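You operate a simulated robot arm through the tools that you are given. There is no shell and no other tool. Be economical: measure what you need, move in short steps, check, and stop when the job is done.

You run a simulated robot arm. Do the job below in one go: nothing can be reset, and whatever is moved stays where it is left.

Task
Take the grease cup and leave it on top of the bump stop on the top of the steel table.

It is judged by the outcome, as a careful person would: the job done as asked, and still so three seconds after it is handed in. It fails if anything else is knocked over, pushed out of place, dropped, spilled or broken.

Robot
A 6-joint arm with a two-finger parallel gripper, fixed in place. Base frame: the origin is at the foot of the arm, x ahead of it, y to its left, z up; the work surface is at about z = 850. Lengths are in mm, angles in rad, forces in N, time in s.
With the tool pointing down near the work surface it reaches from about 260 to 680 mm from the base axis. Its first joint turns from -1.152 to 1.152 rad. Payload 2.9 kg.
The tool frame sits at the grasp point between the pads (the TCP): z along the fingers, y along the line on which they close. The tips reach 30 mm beyond it. Largest opening 110 mm; finger width 20, thickness 10; the body of the gripper, 48 by 112 mm, starts 55 mm behind the TCP.
Orientation is that of the tool frame in the base frame, as [roll, pitch, yaw] about the fixed x, y, z axes, in that order (R = Rz(yaw) Ry(pitch) Rx(roll)). With the fingers straight down and closing along the base's y, the tool's x points along the base's -x, its y along +y and its z along -z.

Tools
- The arm moves only by the tool play_rows. Its argument "moves" is a list of rows, each a list of 7 numbers: the shift along the base's x, y, z in units of 20 mm (1.0 is 20 mm), then the turn, a rotation vector about the base's x, y, z in units of 5 degrees (1.0 is 5 degrees), then the finger opening in cm, from 0 to 11. In form: [[x, y, z, ax, ay, az, fingers], ...]. A call has 1 to 10 rows; each row shifts and turns the commanded pose from where the row before left it. A call with a number of a shift or a turn outside -1 to 1 is refused whole. A row lasts 0.2 s, in which the tool goes at most 50 mm and 0.15 rad; a call with a longer step from one row to the next is refused whole, and so is a gripper value outside its range. A pose out of reach is approached as far as the arm can. The call stops where the force on the tool passes 40 N (or 10 N more than at its start, if that is more) or the arm is blocked; 0.2 s more then pass. The fingers move at their own pace (about 108 mm/s each) and stop on an object; they squeeze with about 34 N. The grip force told is the motor's: it shows also when the fingers shut on nothing. Time passes only in rows, and 0.2 s behind the last, so rows that do not move let the fingers close. The reply holds the time, the measured pose of the TCP, the force on the tool along the base axes, the opening and the grip force, in the units named above and with some noise, and new pictures: "show" is both (left out), scene, wrist or none.
- Cameras (640 x 400 px; columns grow to the right, rows downward): "scene" is fixed at [97.7, 471.4, 1354]; the picture's right is [-0.35, -0.94, 0.00], its down [-0.68, 0.26, -0.68] and it looks along [0.64, -0.24, -0.73] (base axes); focal length 255 px, centre (320, 200). "wrist" rides on the gripper at [72, 17, -103] in the tool frame; the picture's right is [-0.23, 0.97, 0.00], its down [-0.76, -0.18, -0.62] and it looks along [-0.61, -0.14, 0.78] (tool axes); focal length 222 px, centre (320, 200). There is no depth. A picture from a camera that has moved, and an enlarged one, comes with that camera's place and axes in the base frame and with its lens. The place of the scene camera against the robot may be out by one fixed shift of up to 18 mm in any direction.
- inspect(camera, box): a new picture of the part [left, top, right, bottom] of that camera's present view, enlarged. The clock stands still meanwhile.
- job_done(): hands the job in; it is judged then, once.

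Work in short steps. Places have to be worked out from the pictures, the camera data and where the tool is seen: move nearer, look again, correct. Check each grasp and each placing, and mend what went wrong. You have 90 turns and 170 pictures in all, those below and enlarged ones among them. Open the gripper and draw the arm clear of the work before you hand the job in, unless the task says otherwise; then end with one line.

The tools are called after ">>>" as a command line: name --pt "numbers of a row" for each row, then --argument value for the rest, lists and objects as JSON in quotes. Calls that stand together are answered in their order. play_rows: Moves the arm, as the interface text tells. Its arguments: {"type":"object","properties":{"moves":{"type":"array","items":{"type":"array","items":{"type":"number"}}},"show":{"type":"string","enum":["both","scene","wrist","none"]}},"required":["moves"]} The other tools are called the same way: inspect (camera, box) takes an enlarged picture of a part of a camera's view; job_done () hands the job in.

At the start:

```text
t: 0.0
eef_pos: [312.9, 233.2, 1175.4]
orientation: [-3.141, 0.0, 3.141]
force: [-0.5, 0.4, -0.4]
width: 109.9
gripper_force: 0.0
```

scene: 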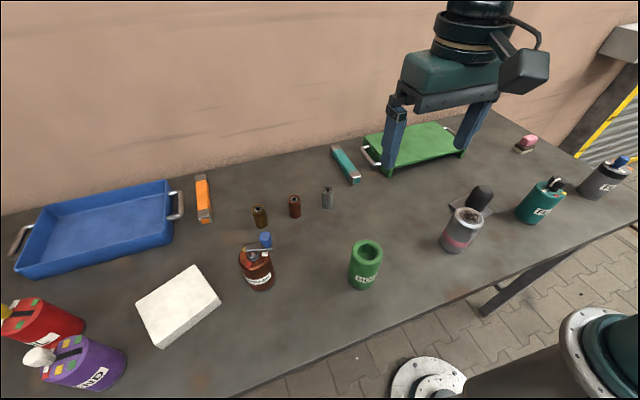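
wrist: 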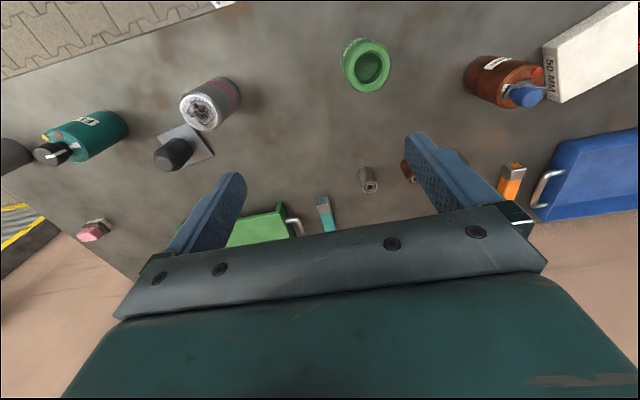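

I'll enlarge the scene to read the labels and find the grease cup and bump stop.

>>> inspect --camera "scene" --box '[320, 170, 480, 300]'

>>> inspect --camera "scene" --box '[420, 120, 640, 260]'

>>> inspect --camera "scene" --box '[180, 160, 360, 300]'

>>> inspect --camera "wrist" --box '[130, 20, 430, 210]'

```text
3.08 times, centred on (400, 235) of scene
camera zoom: at [97.7, 471.4, 1354.0], right [-0.35, -0.94, 0.0], down [-0.68, 0.26, -0.68], along [0.64, -0.24, -0.73], focal length 784 px, centre (74, 92)
```

zoom: 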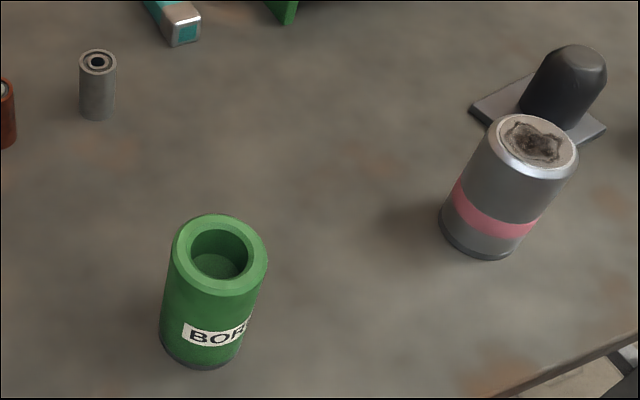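

```text
2.86 times, centred on (530, 190) of scene
camera zoom: at [97.7, 471.4, 1354.0], right [-0.35, -0.94, 0.0], down [-0.68, 0.26, -0.68], along [0.64, -0.24, -0.73], focal length 728 px, centre (-280, 229)
```

zoom: 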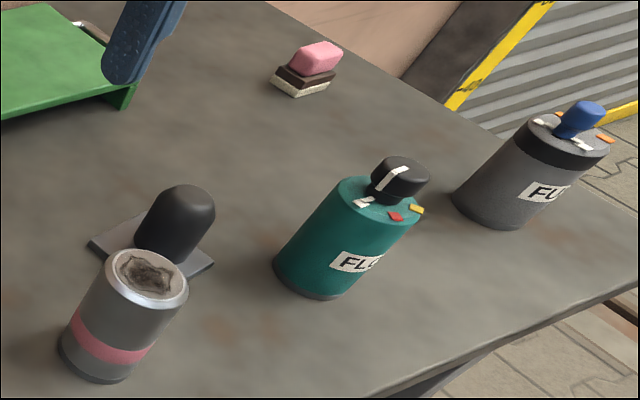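

```text
2.86 times, centred on (270, 230) of scene
camera zoom: at [97.7, 471.4, 1354.0], right [-0.35, -0.94, 0.0], down [-0.68, 0.26, -0.68], along [0.64, -0.24, -0.73], focal length 728 px, centre (463, 114)
```

zoom: 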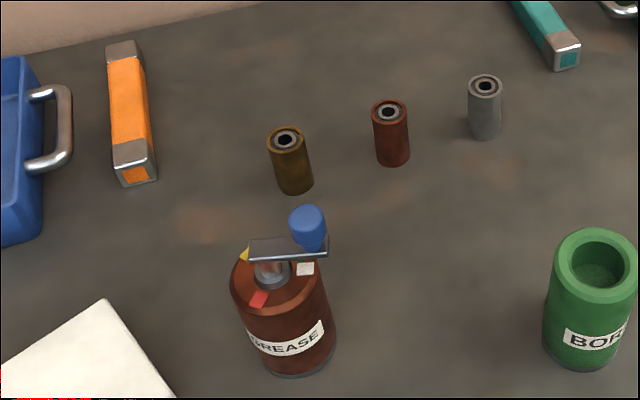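

```text
2.11 times, centred on (280, 115) of wrist
camera zoom: at [240.6, 249.3, 1278.2], right [0.23, 0.97, 0.0], down [0.76, -0.18, 0.62], along [0.61, -0.14, -0.78], focal length 468 px, centre (404, 379)
```

zoom: 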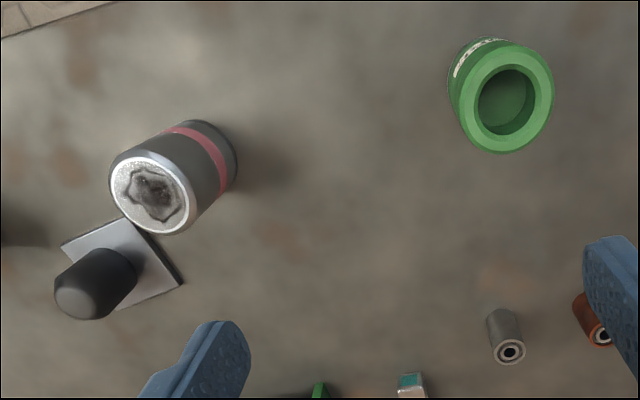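

>>> inspect --camera "scene" --box '[0, 260, 240, 400]'

>>> inspect --camera "scene" --box '[490, 120, 570, 170]'

>>> inspect --camera "wrist" --box '[440, 0, 640, 130]'

>>> inspect --camera "wrist" --box '[0, 90, 140, 260]'

>>> inspect --camera "scene" --box '[220, 220, 300, 300]'

```text
2.67 times, centred on (120, 330) of scene
camera zoom: at [97.7, 471.4, 1354.0], right [-0.35, -0.94, 0.0], down [-0.68, 0.26, -0.68], along [0.64, -0.24, -0.73], focal length 679 px, centre (853, -147)
```

zoom: 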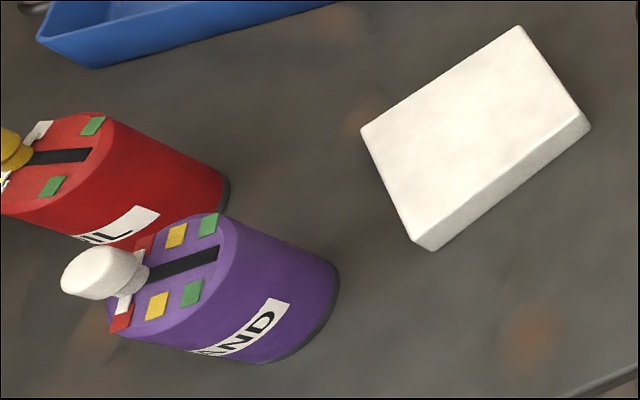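

```text
8.00 times, centred on (530, 145) of scene
camera zoom: at [97.7, 471.4, 1354.0], right [-0.35, -0.94, 0.0], down [-0.68, 0.26, -0.68], along [0.64, -0.24, -0.73], focal length 2037 px, centre (-1360, 640)
```

zoom: 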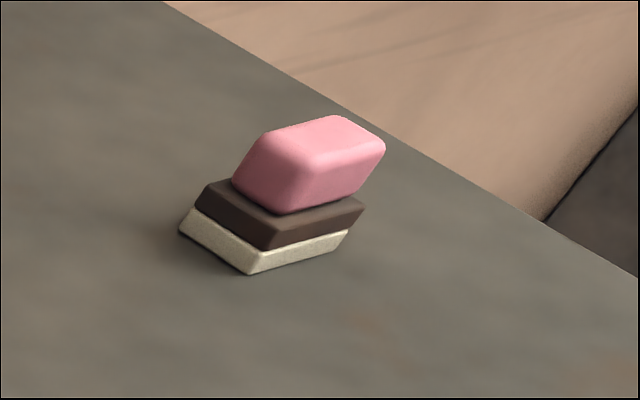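

```text
3.08 times, centred on (540, 65) of wrist
camera zoom: at [240.6, 249.3, 1278.2], right [0.23, 0.97, 0.0], down [0.76, -0.18, 0.62], along [0.61, -0.14, -0.78], focal length 684 px, centre (-357, 615)
```

zoom: 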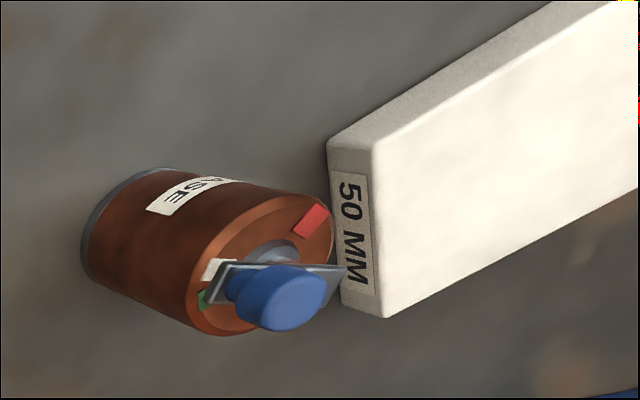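

```text
2.35 times, centred on (70, 175) of wrist
camera zoom: at [240.6, 249.3, 1278.2], right [0.23, 0.97, 0.0], down [0.76, -0.18, 0.62], along [0.61, -0.14, -0.78], focal length 523 px, centre (908, 259)
```

zoom: 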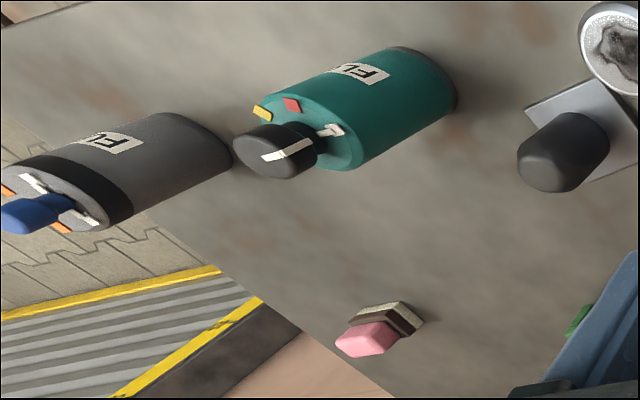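

```text
5.00 times, centred on (260, 260) of scene
camera zoom: at [97.7, 471.4, 1354.0], right [-0.35, -0.94, 0.0], down [-0.68, 0.26, -0.68], along [0.64, -0.24, -0.73], focal length 1273 px, centre (620, -100)
```

zoom: 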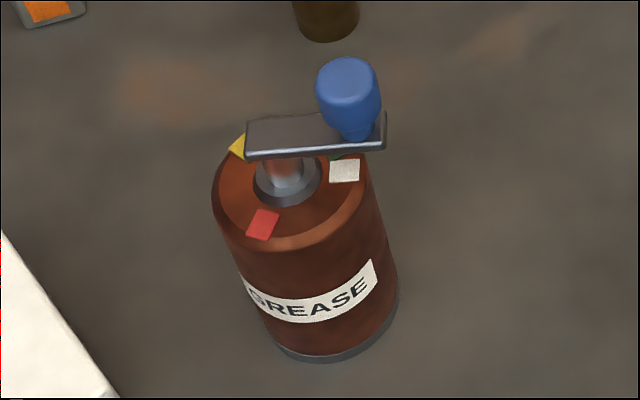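

>>> inspect --camera "scene" --box '[430, 175, 510, 260]'

>>> inspect --camera "wrist" --box '[140, 65, 250, 180]'

>>> inspect --camera "wrist" --box '[330, 30, 400, 100]'

>>> inspect --camera "wrist" --box '[300, 150, 430, 240]'

```text
4.71 times, centred on (470, 218) of scene
camera zoom: at [97.7, 471.4, 1354.0], right [-0.35, -0.94, 0.0], down [-0.68, 0.26, -0.68], along [0.64, -0.24, -0.73], focal length 1198 px, centre (-386, 118)
```

zoom: 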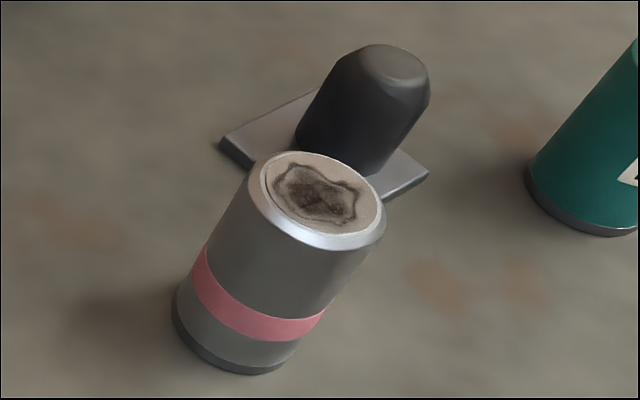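

```text
3.48 times, centred on (195, 122) of wrist
camera zoom: at [240.6, 249.3, 1278.2], right [0.23, 0.97, 0.0], down [0.76, -0.18, 0.62], along [0.61, -0.14, -0.78], focal length 773 px, centre (755, 470)
```

zoom: 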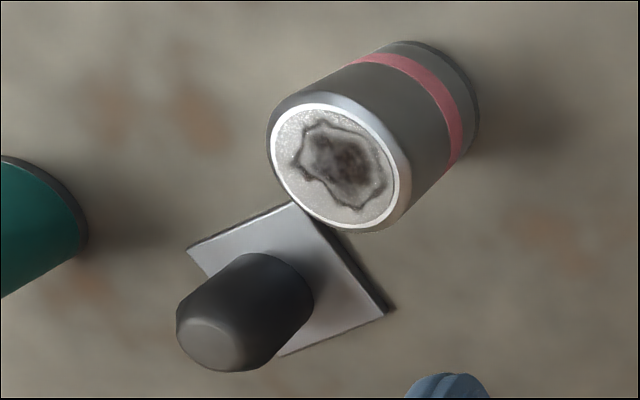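

```text
5.71 times, centred on (365, 65) of wrist
camera zoom: at [240.6, 249.3, 1278.2], right [0.23, 0.97, 0.0], down [0.76, -0.18, 0.62], along [0.61, -0.14, -0.78], focal length 1269 px, centre (63, 971)
```

zoom: 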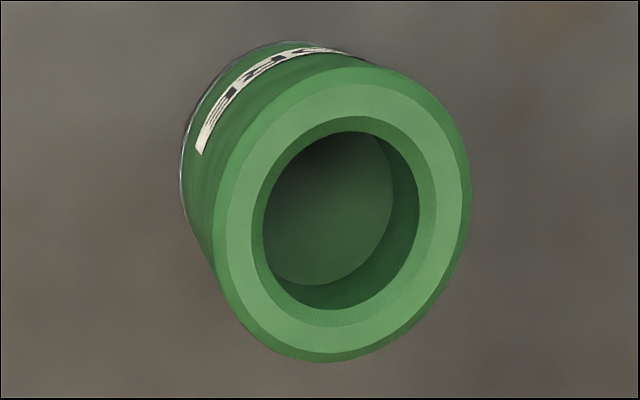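

```text
4.44 times, centred on (365, 195) of wrist
camera zoom: at [240.6, 249.3, 1278.2], right [0.23, 0.97, 0.0], down [0.76, -0.18, 0.62], along [0.61, -0.14, -0.78], focal length 987 px, centre (120, 222)
```

zoom: 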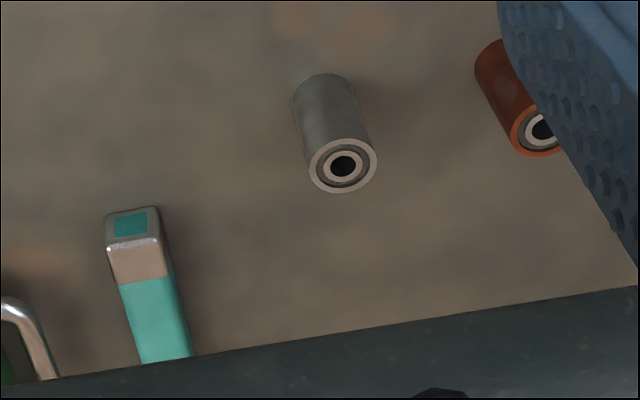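

The cup labelled GREASE stands at about (362, 500). The bump stop, a black rubber post on a plate, is near (372, -65). I'll move above the cup, staying high, to measure it.

>>> play_rows --pt "0.1 1 0 0 0 0 11" --pt "0.1 1 0 0 0 0 11" --pt "0.1 1 0 0 0 0 11" --pt "0.1 1 0 0 0 0 11" --pt "0.1 1 0 0 0 0 11" --pt "0.1 1 0 0 0 0 11" --pt "0.1 1 0 0 0 0 11" --pt "0.1 1 0 0 0 0 11" --pt "0.1 1 0 0 0 0 11" --pt "0.1 1 0 0 0 0 11" --show "both"

```text
t: 2.2
eef_pos: [332.2, 432.9, 1176.6]
orientation: [3.141, 0.001, -3.141]
force: [-0.6, 0.3, 0.1]
width: 110.1
gripper_force: 0.0
camera wrist: at [259.6, 450.3, 1279.1], right [0.23, 0.97, 0.0], down [0.76, -0.18, 0.62], along [0.61, -0.14, -0.78], focal length 222 px, centre (320, 200)
```

scene: 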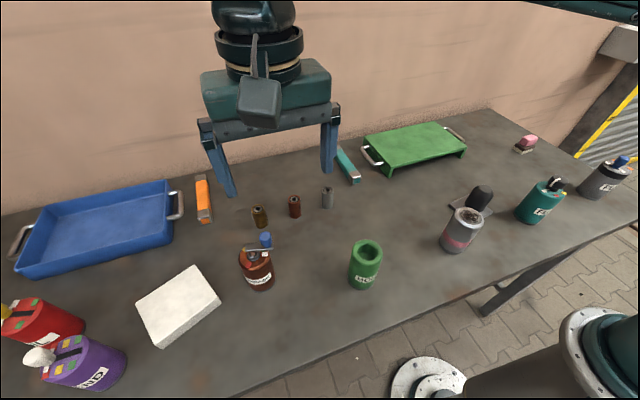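
wrist: 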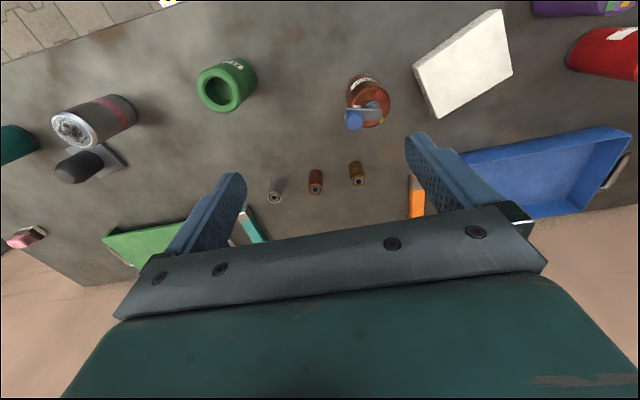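

Now I'll enlarge the cup and the surroundings in this wrist view so I can triangulate.

>>> inspect --camera "wrist" --box '[330, 60, 410, 140]'

>>> inspect --camera "scene" --box '[220, 220, 300, 300]'

>>> inspect --camera "wrist" --box '[40, 80, 150, 200]'

```text
5.00 times, centred on (370, 100) of wrist
camera zoom: at [259.6, 450.3, 1279.1], right [0.23, 0.97, 0.0], down [0.76, -0.18, 0.62], along [0.61, -0.14, -0.78], focal length 1111 px, centre (70, 700)
```

zoom: 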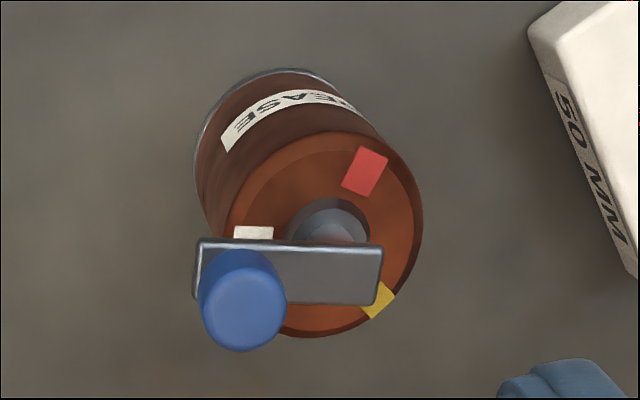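

```text
5.00 times, centred on (260, 260) of scene
camera zoom: at [97.8, 471.4, 1353.9], right [-0.35, -0.94, 0.0], down [-0.68, 0.26, -0.68], along [0.64, -0.24, -0.73], focal length 1273 px, centre (620, -100)
```

zoom: 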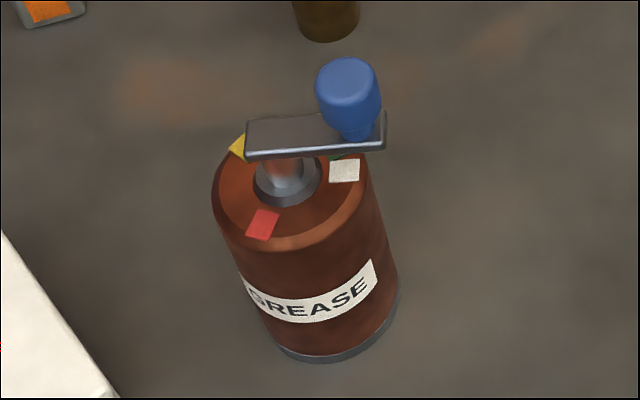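

```text
3.33 times, centred on (95, 140) of wrist
camera zoom: at [259.6, 450.3, 1279.1], right [0.23, 0.97, 0.0], down [0.76, -0.18, 0.62], along [0.61, -0.14, -0.78], focal length 740 px, centre (1070, 400)
```

zoom: 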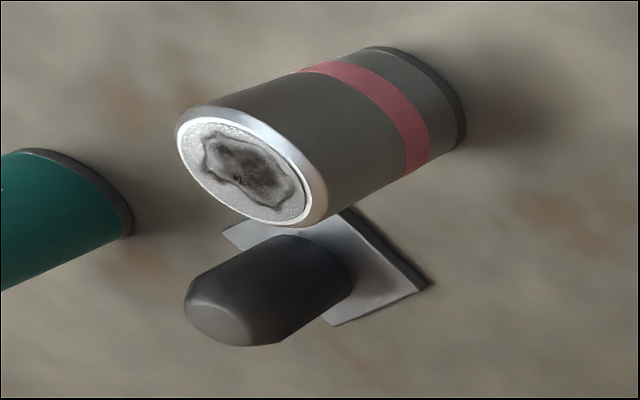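

The cup axis is at about (374, 501). Its lid is at about z 932 and it is about 60 mm across. The crank knob rises to about 1008 on the -y side. I'll yaw so the fingers close across the crank and the knob lies on the side away from the camera, while centring over the cup.

>>> play_rows --pt "0.21 0.34 0 0 0 -1 11" --pt "0.21 0.34 0 0 0 -1 11" --pt "0.21 0.34 0 0 0 -1 11" --pt "0.21 0.34 0 0 0 -1 11" --pt "0.21 0.34 0 0 0 -1 11" --pt "0.21 0.34 0 0 0 -1 11" --pt "0.21 0.34 0 0 0 -1 11" --pt "0.21 0.34 0 0 0 -1 11" --pt "0.21 0.34 0 0 0 -1 11" --pt "0.21 0.34 0 0 0 -1 11" --show "none"

>>> play_rows --pt "0 0 0 0 0 -1 11" --pt "0 0 0 0 0 -1 11" --pt "0 0 0 0 0 -1 11" --pt "0 0 0 0 0 -1 11" --pt "0 0 0 0 0 -1 11" --pt "0 0 0 0 0 -1 11" --pt "0 0 0 0 0 -1 11" --pt "0 0 0 0 0 -1 11" --pt "0 0 0 0 0 -1 11" --pt "0 0 0 0 0 -1 11" --show "both"

```text
t: 4.4
eef_pos: [363.8, 486.2, 1165.3]
orientation: [3.141, 0.0, 2.267]
force: [-0.1, 0.5, 0.1]
width: 109.9
gripper_force: 0.1
out of reach, approached as far as the arm can: row 8, 9, 10
```

```text
t: 6.6
eef_pos: [364.8, 485.9, 1167.1]
orientation: [-3.141, 0.0, 1.393]
force: [0.2, -0.4, -0.7]
width: 110.2
gripper_force: 0.1
camera wrist: at [393.3, 553.9, 1269.1], right [0.92, -0.39, 0.0], down [-0.31, -0.72, 0.62], along [-0.25, -0.57, -0.78], focal length 222 px, centre (320, 200)
```

scene: 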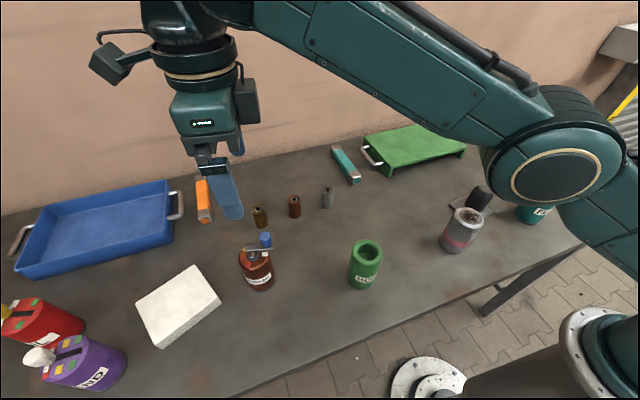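
wrist: 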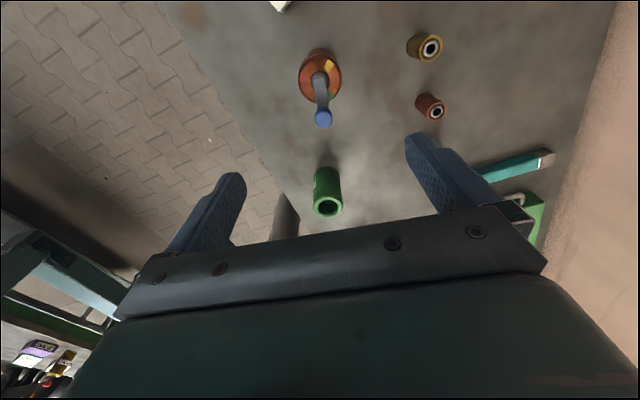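

The knob now lies on the side away from the camera. I'll measure the cup again from this new direction.

>>> inspect --camera "wrist" --box '[280, 35, 380, 135]'

```text
4.00 times, centred on (330, 85) of wrist
camera zoom: at [393.3, 553.9, 1269.1], right [0.92, -0.39, 0.0], down [-0.31, -0.72, 0.62], along [-0.25, -0.57, -0.78], focal length 888 px, centre (280, 660)
```

zoom: 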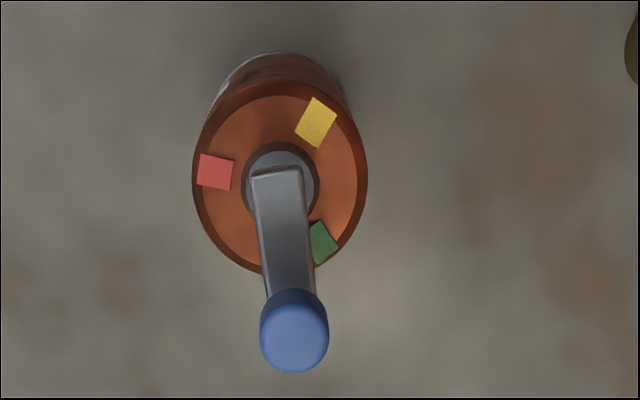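

The second fix agrees: axis near (370, 498) and lid near z 934. I'll finish the yaw, add a 15° tilt leaning away from the knob, and come down part way.

>>> play_rows --pt "0 0 -0.8 0 0 -0.9 11" --pt "0 0 -0.8 0 0 -0.9 11" --pt "0 0 -0.8 -0.95 0.33 0 11" --pt "0 0 -0.8 -0.95 0.33 0 11" --pt "0 0 -0.8 -0.95 0.33 0 11" --pt "0 0 0 0 0 0 11" --show "both"

```text
t: 8.0
eef_pos: [356.6, 477.2, 1082.2]
orientation: [-3.139, 0.264, 1.243]
force: [0.2, 0.5, -1.0]
width: 109.9
gripper_force: 0.1
out of reach, approached as far as the arm can: row 5
camera wrist: at [404.8, 562.5, 1161.7], right [0.85, -0.52, 0.06], down [-0.35, -0.49, 0.8], along [-0.39, -0.7, -0.6], focal length 222 px, centre (320, 200)
```

scene: 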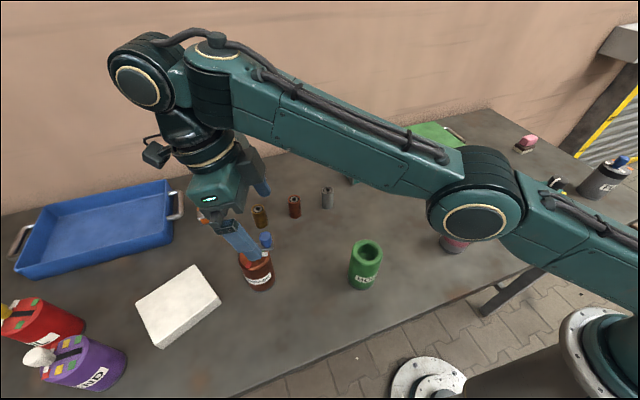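
wrist: 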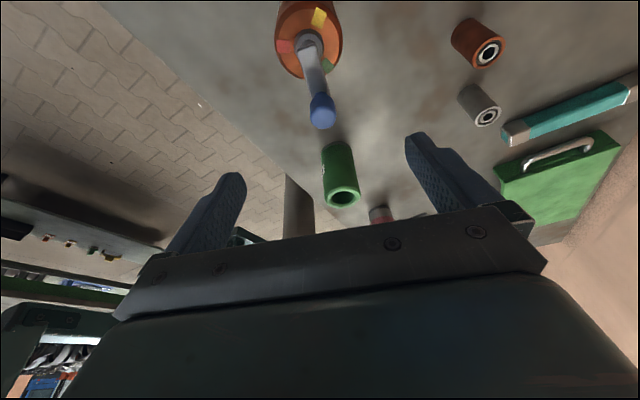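

The arm is at its reach limit here, and reach gets better lower down. I'll descend to about z 1000, where the body still clears the knob, and check the position.

>>> play_rows --pt "0 0 -1 0 0 0 11" --pt "0 0 -1 0 0 0 11" --pt "0 0 -1 0 0 0 11" --pt "0 0 -1 0 0 0 11" --pt "0 0 0 0 0 0 11" --show "both"

```text
t: 9.2
eef_pos: [368.8, 493.7, 1005.2]
orientation: [-3.14, 0.263, 1.24]
force: [0.4, -1.7, 0.0]
width: 109.9
gripper_force: 0.1
out of reach, approached as far as the arm can: row 1, 2, 3, 4
camera wrist: at [416.0, 579.1, 1085.6], right [0.85, -0.52, 0.06], down [-0.35, -0.49, 0.8], along [-0.39, -0.7, -0.6], focal length 222 px, centre (320, 200)
```

scene: 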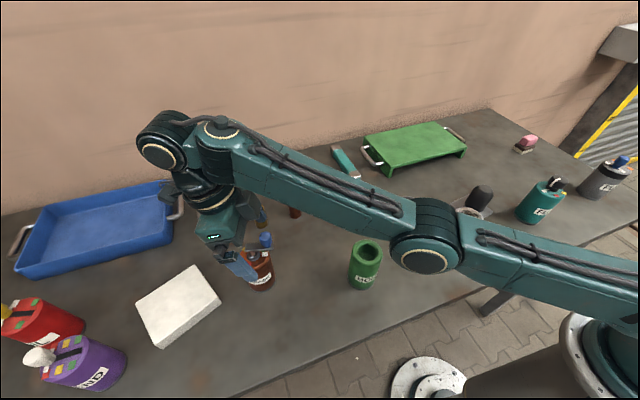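
wrist: 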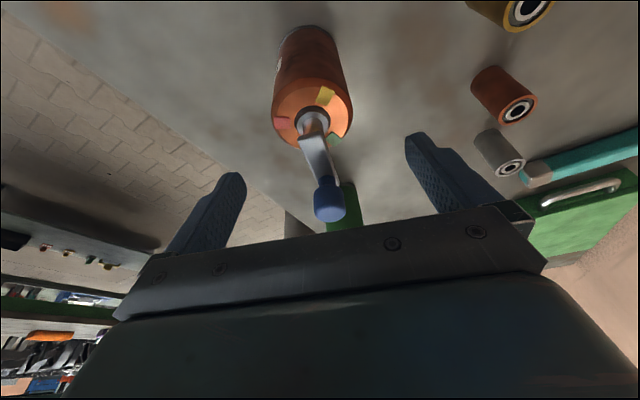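

The wrist view puts the cup lid centre at (372, 501), between the fingers, and the TCP is almost over it. I'll lower slowly, watching the force.

>>> play_rows --pt "0 0 -1 0 0 0 11" --pt "0 0 -1 0 0 0 11" --pt "0 0 0 0 0 0 11" --show "both"

```text
t: 10.0
eef_pos: [366.8, 493.2, 993.0]
orientation: [-3.136, 0.278, 1.251]
force: [0.5, -0.3, 0.0]
width: 110.1
gripper_force: 0.1
out of reach, approached as far as the arm can: row 1, 2
camera wrist: at [415.0, 580.3, 1072.4], right [0.85, -0.52, 0.06], down [-0.34, -0.48, 0.81], along [-0.39, -0.71, -0.59], focal length 222 px, centre (320, 200)
```

scene: 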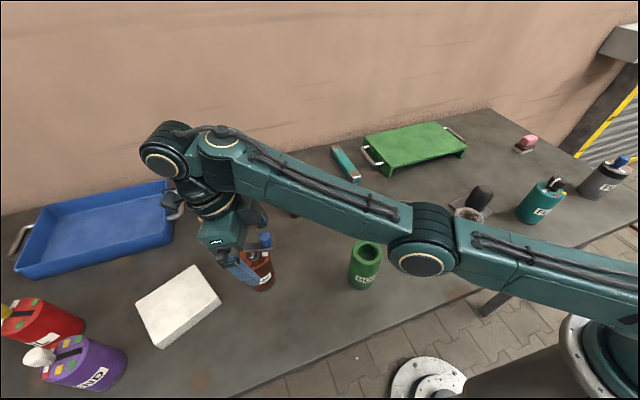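
wrist: 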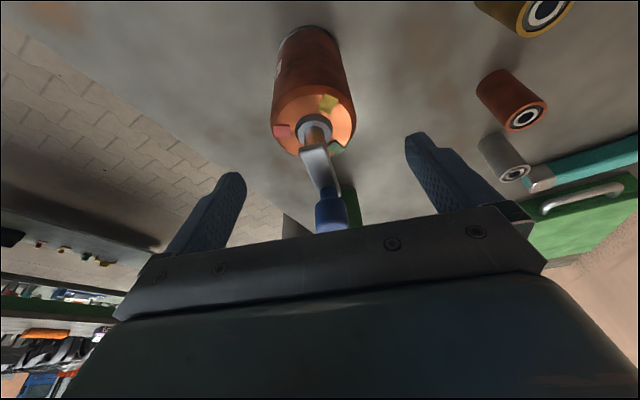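

The arm is nearly straight, so the outward lean costs reach. I'll cut the tilt to about 10° and confirm the pose tracks.

>>> play_rows --pt "-0.1 -0.05 0.5 0.95 -0.33 0 11" --pt "0 0 0 0 0 0 11" --pt "0 0 0 0 0 0 11" --show "wrist"

```text
t: 10.8
eef_pos: [368.0, 495.7, 1018.5]
orientation: [-3.137, 0.237, 1.238]
force: [-0.5, 0.0, 0.1]
width: 109.9
gripper_force: 0.1
out of reach, approached as far as the arm can: row 1
camera wrist: at [415.0, 579.1, 1101.3], right [0.85, -0.53, 0.05], down [-0.36, -0.5, 0.79], along [-0.39, -0.68, -0.62], focal length 222 px, centre (320, 200)
```

wrist: 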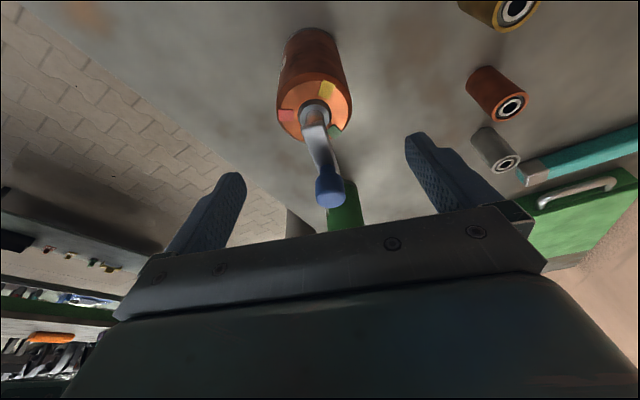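

The solver looks stuck at the straight-arm limit. I'll go up and pull back toward the base with less tilt to regain a well-conditioned pose.

>>> play_rows --pt "0 0 1 0 0 0 11" --pt "0 0 1 0 0 0 11" --pt "0 0 1 0 0 0 11" --pt "-0.6 -0.8 0.5 0 0 0 11" --pt "-0.6 -0.8 0 0 0 0 11" --pt "-0.6 -0.8 0 0 0 0 11" --pt "0 0 0 0 0 0 11" --pt "0 0 0 0 0 0 11" --show "both"

```text
t: 12.6
eef_pos: [366.8, 494.4, 1029.2]
orientation: [-3.138, 0.236, 1.238]
force: [0.3, 0.0, 0.3]
width: 110.1
gripper_force: 0.1
out of reach, approached as far as the arm can: row 1, 2, 3, 4, 5, 6
camera wrist: at [414.5, 578.2, 1111.5], right [0.85, -0.53, 0.05], down [-0.36, -0.5, 0.78], along [-0.39, -0.68, -0.62], focal length 222 px, centre (320, 200)
```

scene: 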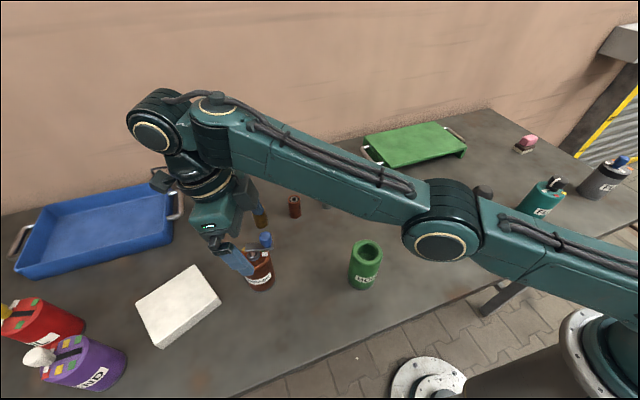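
wrist: 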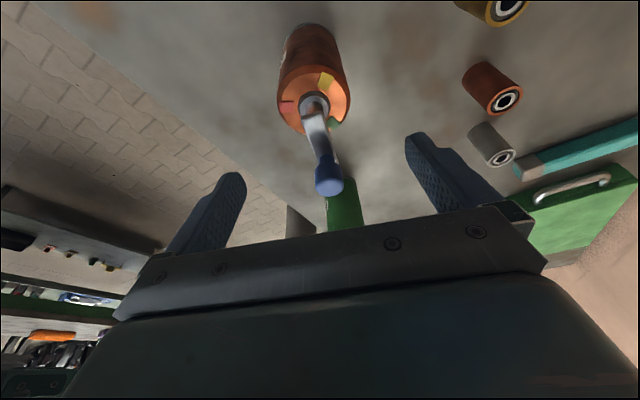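

It is still stuck, which points to a wrist-joint limit from the inward-pointing tilt. I'll remove the tilt and see whether motion frees up.

>>> play_rows --pt "0 0 0 0.95 -0.33 0 11" --pt "0 0 0 0.95 -0.33 0 11" --pt "0 0 0 0.6 -0.2 0 11" --pt "0 0 0 0 0 0 11" --show "none"

```text
t: 13.6
eef_pos: [368.2, 496.4, 1038.7]
orientation: [-3.137, 0.202, 1.239]
force: [-0.2, -0.3, -0.2]
width: 110.1
gripper_force: 0.0
out of reach, approached as far as the arm can: row 1, 2, 3
```

I'll test which directions are free, with a few small pure moves.

>>> play_rows --pt "-0.5 -0.7 0 0 0 0 11" --pt "-0.5 -0.7 0 0 0 0 11" --pt "0 0 0 0 0 0 11" --show "none"

>>> play_rows --pt "0 0 1 0 0 0 11" --pt "0 0 1 0 0 0 11" --pt "0 0 0 0 0 0 11" --show "none"

>>> play_rows --pt "0 0 0 0 0 1 11" --pt "0 0 0 0 0 1 11" --pt "0 0 0 0 0 0 11" --show "none"

```text
t: 14.4
eef_pos: [369.4, 497.3, 1040.1]
orientation: [-3.137, 0.203, 1.238]
force: [0.7, 0.2, 0.4]
width: 109.9
gripper_force: 0.2
out of reach, approached as far as the arm can: row 1, 2
```

```text
t: 15.2
eef_pos: [361.2, 490.5, 1072.1]
orientation: [-3.136, 0.203, 1.24]
force: [-0.3, 0.2, 0.6]
width: 109.9
gripper_force: 0.0
out of reach, approached as far as the arm can: row 1, 2
```

```text
t: 16.0
eef_pos: [362.9, 492.2, 1071.8]
orientation: [-3.136, 0.205, 1.415]
force: [0.1, 0.5, 0.6]
width: 109.9
gripper_force: 0.2
```

The elbow seems caught at the straight-arm singularity, and only tangential motion works. I'll climb higher, where down-and-in motion lets the elbow bend again.

>>> play_rows --pt "-0.3 -0.4 1 0 0 0 11" --pt "-0.3 -0.4 1 0 0 0 11" --pt "-0.3 -0.4 1 0 0 0 11" --pt "-0.3 -0.4 1 0 0 0 11" --pt "-0.3 -0.4 1 0 0 0 11" --pt "-0.3 -0.4 1 0 0 0 11" --pt "-0.6 -0.8 0 0 0 0 11" --pt "-0.6 -0.8 0 0 0 0 11" --pt "0 0 0 0 0 0 11" --show "scene"

```text
t: 18.0
eef_pos: [302.9, 412.1, 1192.5]
orientation: [-3.136, 0.204, 1.414]
force: [-0.3, 0.5, -0.3]
width: 109.8
gripper_force: 0.0
```

scene: 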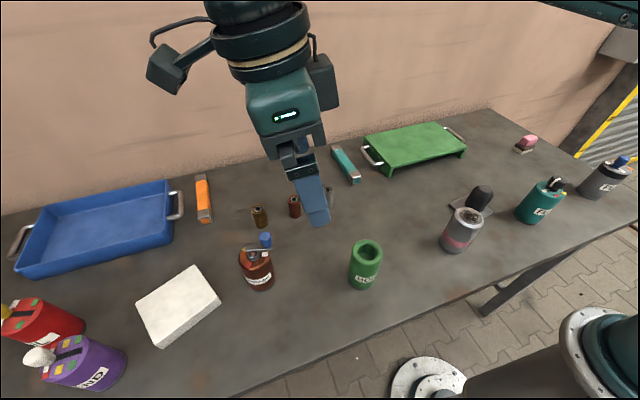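

Free again. I'll set the tilt to about 8° and the yaw to 1.24, and go down to z ≈ 1055 here, well within reach.

>>> play_rows --pt "0 0 -0.8 0.73 -0.12 0 11" --pt "0 0 -1 0 0 -1 11" --pt "0 0 -1 0 0 -1 11" --pt "0 0 -1 0 0 0 11" --pt "0 0 -1 0 0 0 11" --pt "0 0 -1 0 0 0 11" --pt "0 0 -1 0 0 0 11" --pt "0 0 0 0 0 0 11" --show "none"

>>> play_rows --pt "0.6 0.8 0 0 0 0 11" --pt "0.6 0.8 0 0 0 0 11" --pt "0.6 0.8 0 0 0 0 11" --pt "0.6 0.8 0 0 0 0 11" --pt "0 0 0 0 0 0 11" --show "wrist"

```text
t: 19.8
eef_pos: [314.4, 454.5, 1108.2]
orientation: [-3.103, 0.132, 1.239]
force: [-0.9, 0.0, -0.1]
width: 110.1
gripper_force: 0.0
out of reach, approached as far as the arm can: row 1, 2, 3, 4, 5, 6, 7
```

```text
t: 21.0
eef_pos: [346.8, 501.5, 1107.5]
orientation: [-3.137, 0.137, 1.24]
force: [0.4, -0.3, -0.7]
width: 110.3
gripper_force: 0.1
out of reach, approached as far as the arm can: row 1, 3, 4
camera wrist: at [391.4, 576.3, 1197.9], right [0.85, -0.53, 0.03], down [-0.38, -0.57, 0.72], along [-0.37, -0.62, -0.69], focal length 222 px, centre (320, 200)
```

wrist: 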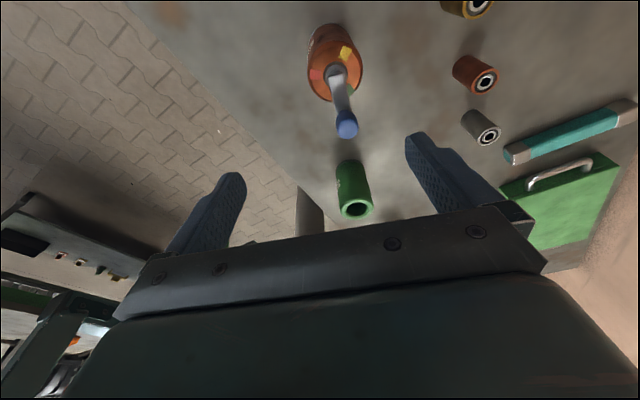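

Comparing poses, the blockage appears exactly when tool yaw minus the base-joint angle drops below about 0.3, so it is the last joint's limit. I'll turn the yaw back by about 13°, which is harmless for the grasp, and retry.

>>> play_rows --pt "0 0 0 0 0 1 11" --pt "0 0 0 0 0 1 11" --pt "0 0 0 0 0 0.6 11" --pt "0.4 0 0 0 0 0 11" --pt "0.4 0 -0.5 0 0 0 11" --pt "0.3 0 -0.5 0 0 0 11" --pt "0 0 0 0 0 0 11" --show "wrist"

```text
t: 22.6
eef_pos: [366.2, 500.7, 1077.7]
orientation: [-3.137, 0.139, 1.466]
force: [0.1, -0.2, 0.3]
width: 110.1
gripper_force: 0.0
out of reach, approached as far as the arm can: row 4
camera wrist: at [392.8, 584.6, 1170.8], right [0.94, -0.33, 0.03], down [-0.24, -0.65, 0.72], along [-0.22, -0.69, -0.69], focal length 222 px, centre (320, 200)
```

wrist: 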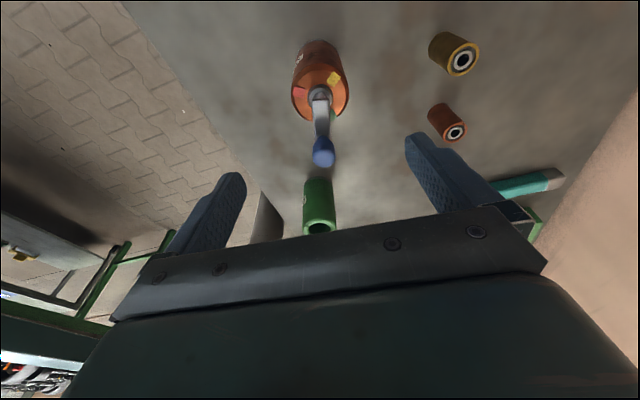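

Motion tracks again. I'll descend to about z 1000 at (370, 500).

>>> play_rows --pt "0.2 0 -1 0 0 0 11" --pt "0 0 -1 0 0 0 11" --pt "0 0 -1 0 0 0 11" --pt "0 0 -0.8 0 0 0 11" --pt "0 0 0 0 0 0 11" --show "both"

```text
t: 23.8
eef_pos: [376.7, 510.6, 1007.7]
orientation: [-3.135, 0.139, 1.466]
force: [-0.3, 0.2, 0.6]
width: 110.2
gripper_force: 0.0
out of reach, approached as far as the arm can: row 3, 4
camera wrist: at [403.4, 593.6, 1098.3], right [0.94, -0.33, 0.03], down [-0.24, -0.65, 0.72], along [-0.22, -0.69, -0.69], focal length 222 px, centre (320, 200)
```

scene: 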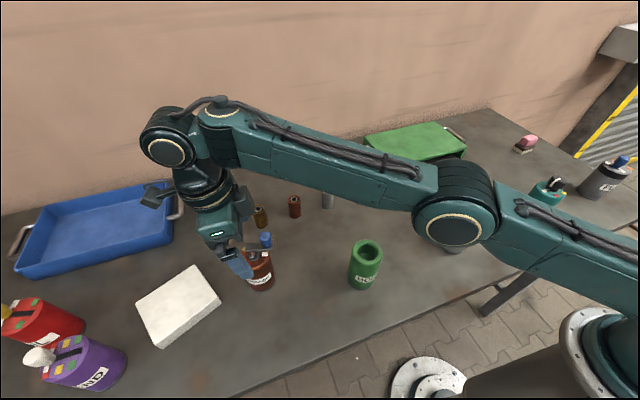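
wrist: 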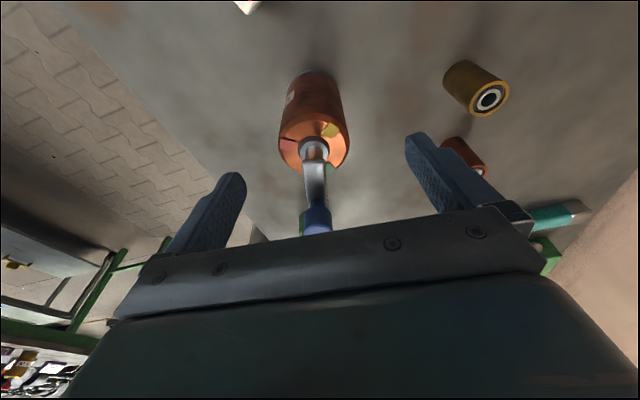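

Descending drifts outward, so some joint is still binding. I'll test whether more yaw margin frees an inward pull; I'll lift slightly first.

>>> play_rows --pt "0 0 1 0 0 0 11" --pt "0 0 1 0 0 0 11" --pt "0 0 0 0 0 1 11" --pt "0 0 0 0 0 1 11" --pt "0 0 0 0 0 1 11" --pt "0 0 0 0 0 1 11" --pt "0 0 0 0 0 0 11" --show "none"

>>> play_rows --pt "-0.3 -0.4 0 0 0 0 11" --pt "-0.3 -0.4 0 0 0 0 11" --pt "0 0 0 0 0 0 11" --show "none"

```text
t: 25.4
eef_pos: [372.6, 506.7, 1045.5]
orientation: [-3.137, 0.138, 1.815]
force: [0.0, -0.1, 0.0]
width: 109.9
gripper_force: 0.0
out of reach, approached as far as the arm can: row 2
```

```text
t: 26.2
eef_pos: [363.1, 494.3, 1045.9]
orientation: [-3.136, 0.141, 1.815]
force: [-1.1, 0.7, 0.5]
width: 110.0
gripper_force: 0.0
```

Pull-in works now. I'll test a descent at this yaw.

>>> play_rows --pt "0.1 0.1 -1 0 0 0 11" --pt "0.1 0.1 -1 0 0 0 11" --pt "0 0 0 0 0 0 11" --show "none"

```text
t: 27.0
eef_pos: [372.9, 504.4, 1009.9]
orientation: [-3.135, 0.14, 1.816]
force: [-0.6, 0.0, -0.3]
width: 110.1
gripper_force: 0.1
out of reach, approached as far as the arm can: row 1, 2
```

The binding isn't clean in this orientation because the wrist is turned far from its home. I'll flip by about 150° so the camera faces the base, the natural wrist pose, with the fingers still closing across the crank. First I'll go up and back.

>>> play_rows --pt "-0.4 -0.5 1 0 0 0 11" --pt "-0.4 -0.5 1 0 0 0 11" --pt "-0.4 -0.5 1 0 0 1 11" --pt "-0.4 -0.5 1 0 0 1 11" --pt "-0.4 -0.5 1 0 0 1 11" --pt "-0.4 -0.5 0 0 0 1 11" --pt "0 0 0 0 0 1 11" --pt "0 0 0 0 0 1 11" --pt "0 0 0 0 0 1 11" --pt "0 0 0 0 0 1 11" --show "none"

>>> play_rows --pt "0 0 0 0 0 1 11" --pt "0 0 0 0 0 1 11" --pt "0 0 0 0 0 1 11" --pt "0 0 0 0 0 1 11" --pt "0 0 0 0 0 1 11" --pt "0 0 0 0 0 1 11" --pt "0 0 0 0 0 1 11" --pt "0 0 0 0 0 1 11" --pt "0 0 0 0 0 1 11" --pt "0 0 0 0 0 1 11" --show "none"

>>> play_rows --pt "0 0 0 0 0 1 11" --pt "0 0 0 0 0 1 11" --pt "0 0 0 0 0 1 11" --pt "0 0 0 0 0 1 11" --pt "0 0 0 0 0 1 11" --pt "0 0 0 0 0 1 11" --pt "0 0 0 0 0 1 11" --pt "0 0 0 0 0 1 11" --pt "0 0 0 0 0 1 11" --pt "0 0 0 0 0 0 11" --show "both"

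```text
t: 29.2
eef_pos: [329.3, 450.8, 1114.0]
orientation: [-3.136, 0.137, 2.515]
force: [0.2, 0.0, 0.3]
width: 110.2
gripper_force: 0.1
out of reach, approached as far as the arm can: row 1, 2
```

```text
t: 31.4
eef_pos: [339.8, 469.6, 1130.4]
orientation: [-3.136, 0.136, -2.896]
force: [-0.7, 0.7, 1.2]
width: 110.2
gripper_force: 0.1
out of reach, approached as far as the arm can: row 2, 3, 4, 5, 7, 9
```

```text
t: 33.6
eef_pos: [345.1, 474.4, 1132.8]
orientation: [-3.138, 0.136, -2.109]
force: [-0.1, 0.3, -0.5]
width: 109.8
gripper_force: 0.0
out of reach, approached as far as the arm can: row 1, 3
camera wrist: at [284.7, 409.8, 1224.8], right [-0.72, 0.69, 0.03], down [0.49, 0.48, 0.72], along [0.49, 0.53, -0.69], focal length 222 px, centre (320, 200)
```

scene: 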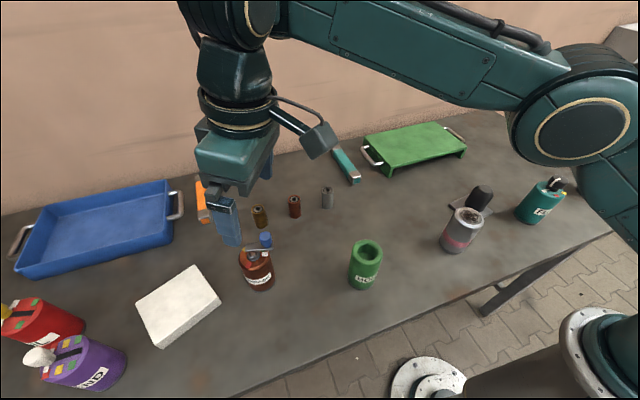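
wrist: 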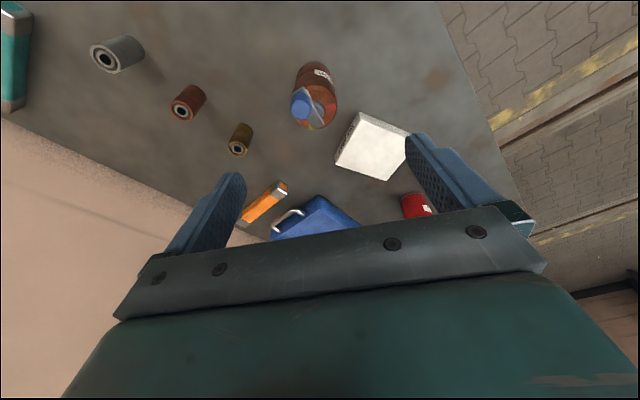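

I've flipped. The tilt now leans toward the base, so I'll take it out to vertical and then test descent at this radius.

>>> play_rows --pt "0 0 0 -0.67 0.4 0 11" --pt "0 0 0 -0.67 0.4 0 11" --pt "0 0 0 0 0 0 11" --show "none"

>>> play_rows --pt "0 0 -1 0 0 0 11" --pt "0 0 -1 0 0 0 11" --pt "0 0 -1 0 0 0 11" --pt "0 0 0 0 0 0 11" --show "none"

```text
t: 34.4
eef_pos: [341.8, 476.9, 1132.0]
orientation: [-3.137, 0.043, -2.111]
force: [0.5, -1.2, -0.8]
width: 110.1
gripper_force: 0.1
```

```text
t: 35.4
eef_pos: [343.5, 473.1, 1071.0]
orientation: [-3.137, 0.001, -2.113]
force: [-0.5, 0.6, -0.4]
width: 110.0
gripper_force: 0.2
```

It tracks cleanly now. I'll align the yaw to the crank and add an 8° lean away from the knob at this height, and check that it still tracks.

>>> play_rows --pt "0 0 0 0 0 0.8 11" --pt "0 0 0 0 0 0.8 11" --pt "0 0 0 0 0 0.8 11" --pt "0 0 0 -0.75 0.26 0 11" --pt "0 0 0 -0.75 0.26 0 11" --pt "0.65 0.65 0 0 0 0 11" --pt "0.65 0.65 0 0 0 0 11" --pt "0 0 0 0 0 0 11" --pt "0 0 0 0 0 0 11" --show "wrist"

```text
t: 37.4
eef_pos: [368.4, 498.1, 1072.3]
orientation: [-3.134, -0.136, -1.903]
force: [1.1, -0.4, 0.5]
width: 110.1
gripper_force: 0.2
camera wrist: at [333.2, 449.3, 1183.5], right [-0.85, 0.53, -0.04], down [0.44, 0.74, 0.51], along [0.3, 0.42, -0.86], focal length 222 px, centre (320, 200)
```

wrist: 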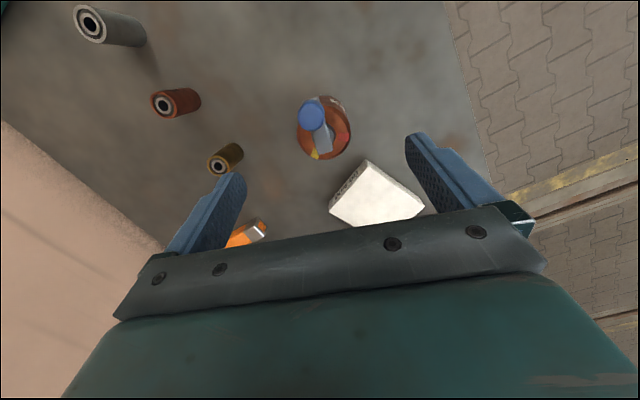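

All reachable now. I'll take a close look to refine the cup and knob positions from this side.

>>> inspect --camera "wrist" --box '[280, 80, 370, 170]'

```text
4.44 times, centred on (325, 125) of wrist
camera zoom: at [333.2, 449.3, 1183.5], right [-0.85, 0.53, -0.04], down [0.44, 0.74, 0.51], along [0.3, 0.42, -0.86], focal length 987 px, centre (298, 533)
```

zoom: 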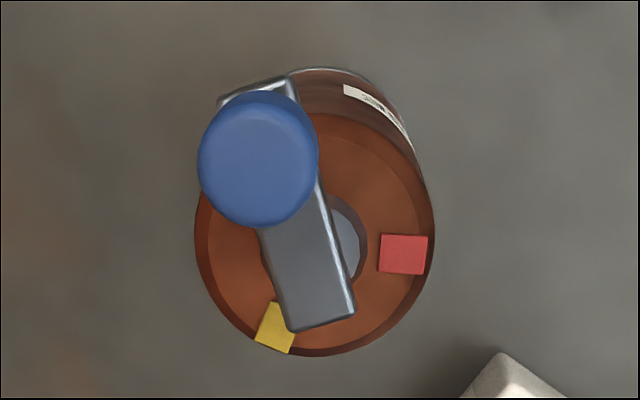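

The cup axis is confirmed at (371, 500), with the knob at (361, 469, about 1008) and the arm top about 977. A TCP at z ≈ 933 clears everything with about 30 mm of pad on the cup. I'll descend most of the way.

>>> play_rows --pt "0.15 0.17 -1 0 0 0 11" --pt "0 0 -1 0 0 0 11" --pt "0 0 -1 0 0 0 11" --pt "0 0 -1 0 0 0 11" --pt "0 0 -1 0 0 0 11" --pt "0 0 0 0 0 0 11" --pt "0 0 0 0 0 0 11" --show "both"

```text
t: 39.0
eef_pos: [371.3, 501.3, 971.9]
orientation: [-3.134, -0.137, -1.9]
force: [-0.4, -0.9, -0.2]
width: 110.2
gripper_force: 0.1
camera wrist: at [336.5, 452.2, 1083.6], right [-0.85, 0.53, -0.04], down [0.44, 0.74, 0.51], along [0.3, 0.42, -0.86], focal length 222 px, centre (320, 200)
```

scene: 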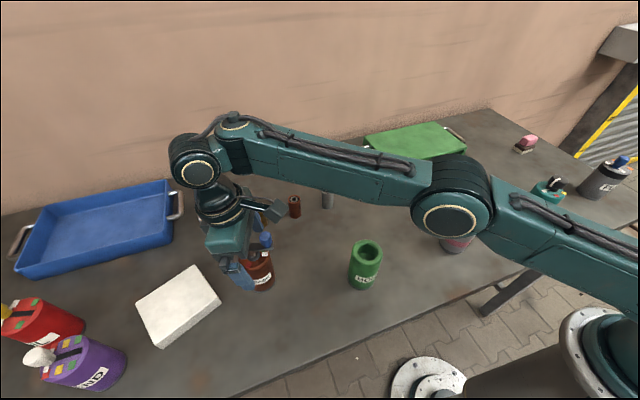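
wrist: 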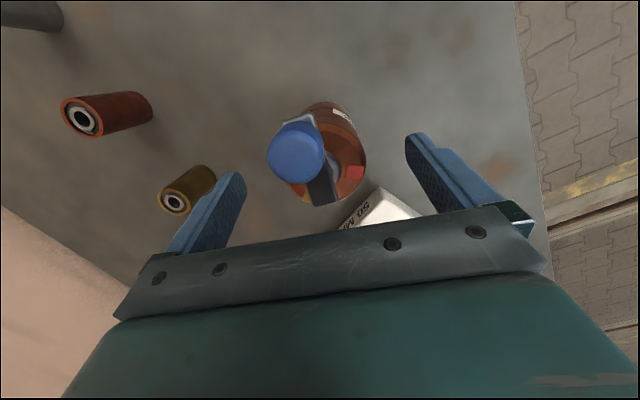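

Everything lines up and the knob is clear. I'll do the last 38 mm slowly.

>>> play_rows --pt "0 0 -0.5 0 0 0 11" --pt "0 0 -0.5 0 0 0 11" --pt "0 0 -0.5 0 0 0 11" --pt "0 0 -0.4 0 0 0 11" --pt "0 0 0 0 0 0 11" --show "both"

```text
t: 40.2
eef_pos: [372.5, 501.6, 934.3]
orientation: [-3.136, -0.135, -1.902]
force: [-0.1, -0.1, 0.6]
width: 110.1
gripper_force: 0.1
camera wrist: at [337.0, 452.1, 1045.9], right [-0.85, 0.53, -0.04], down [0.44, 0.74, 0.51], along [0.3, 0.42, -0.86], focal length 222 px, centre (320, 200)
```

scene: 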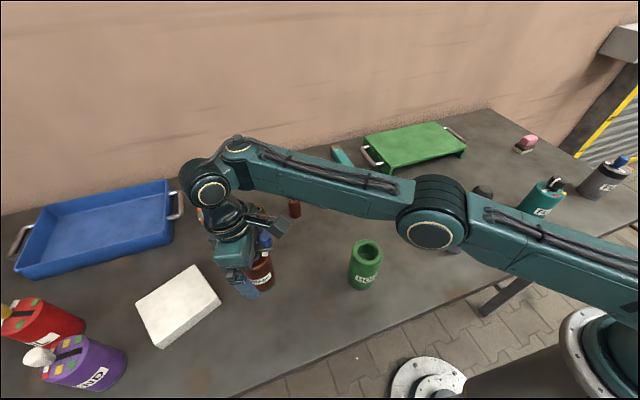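
wrist: 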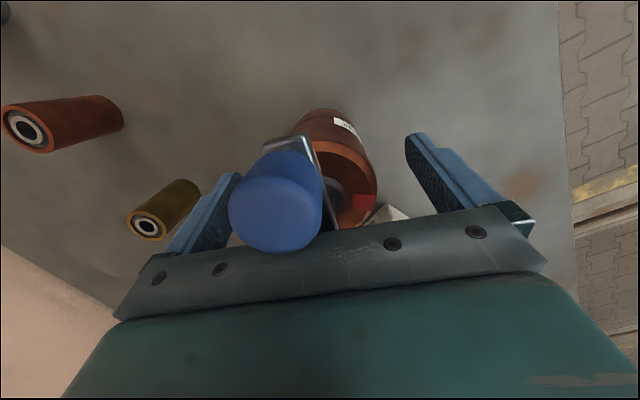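

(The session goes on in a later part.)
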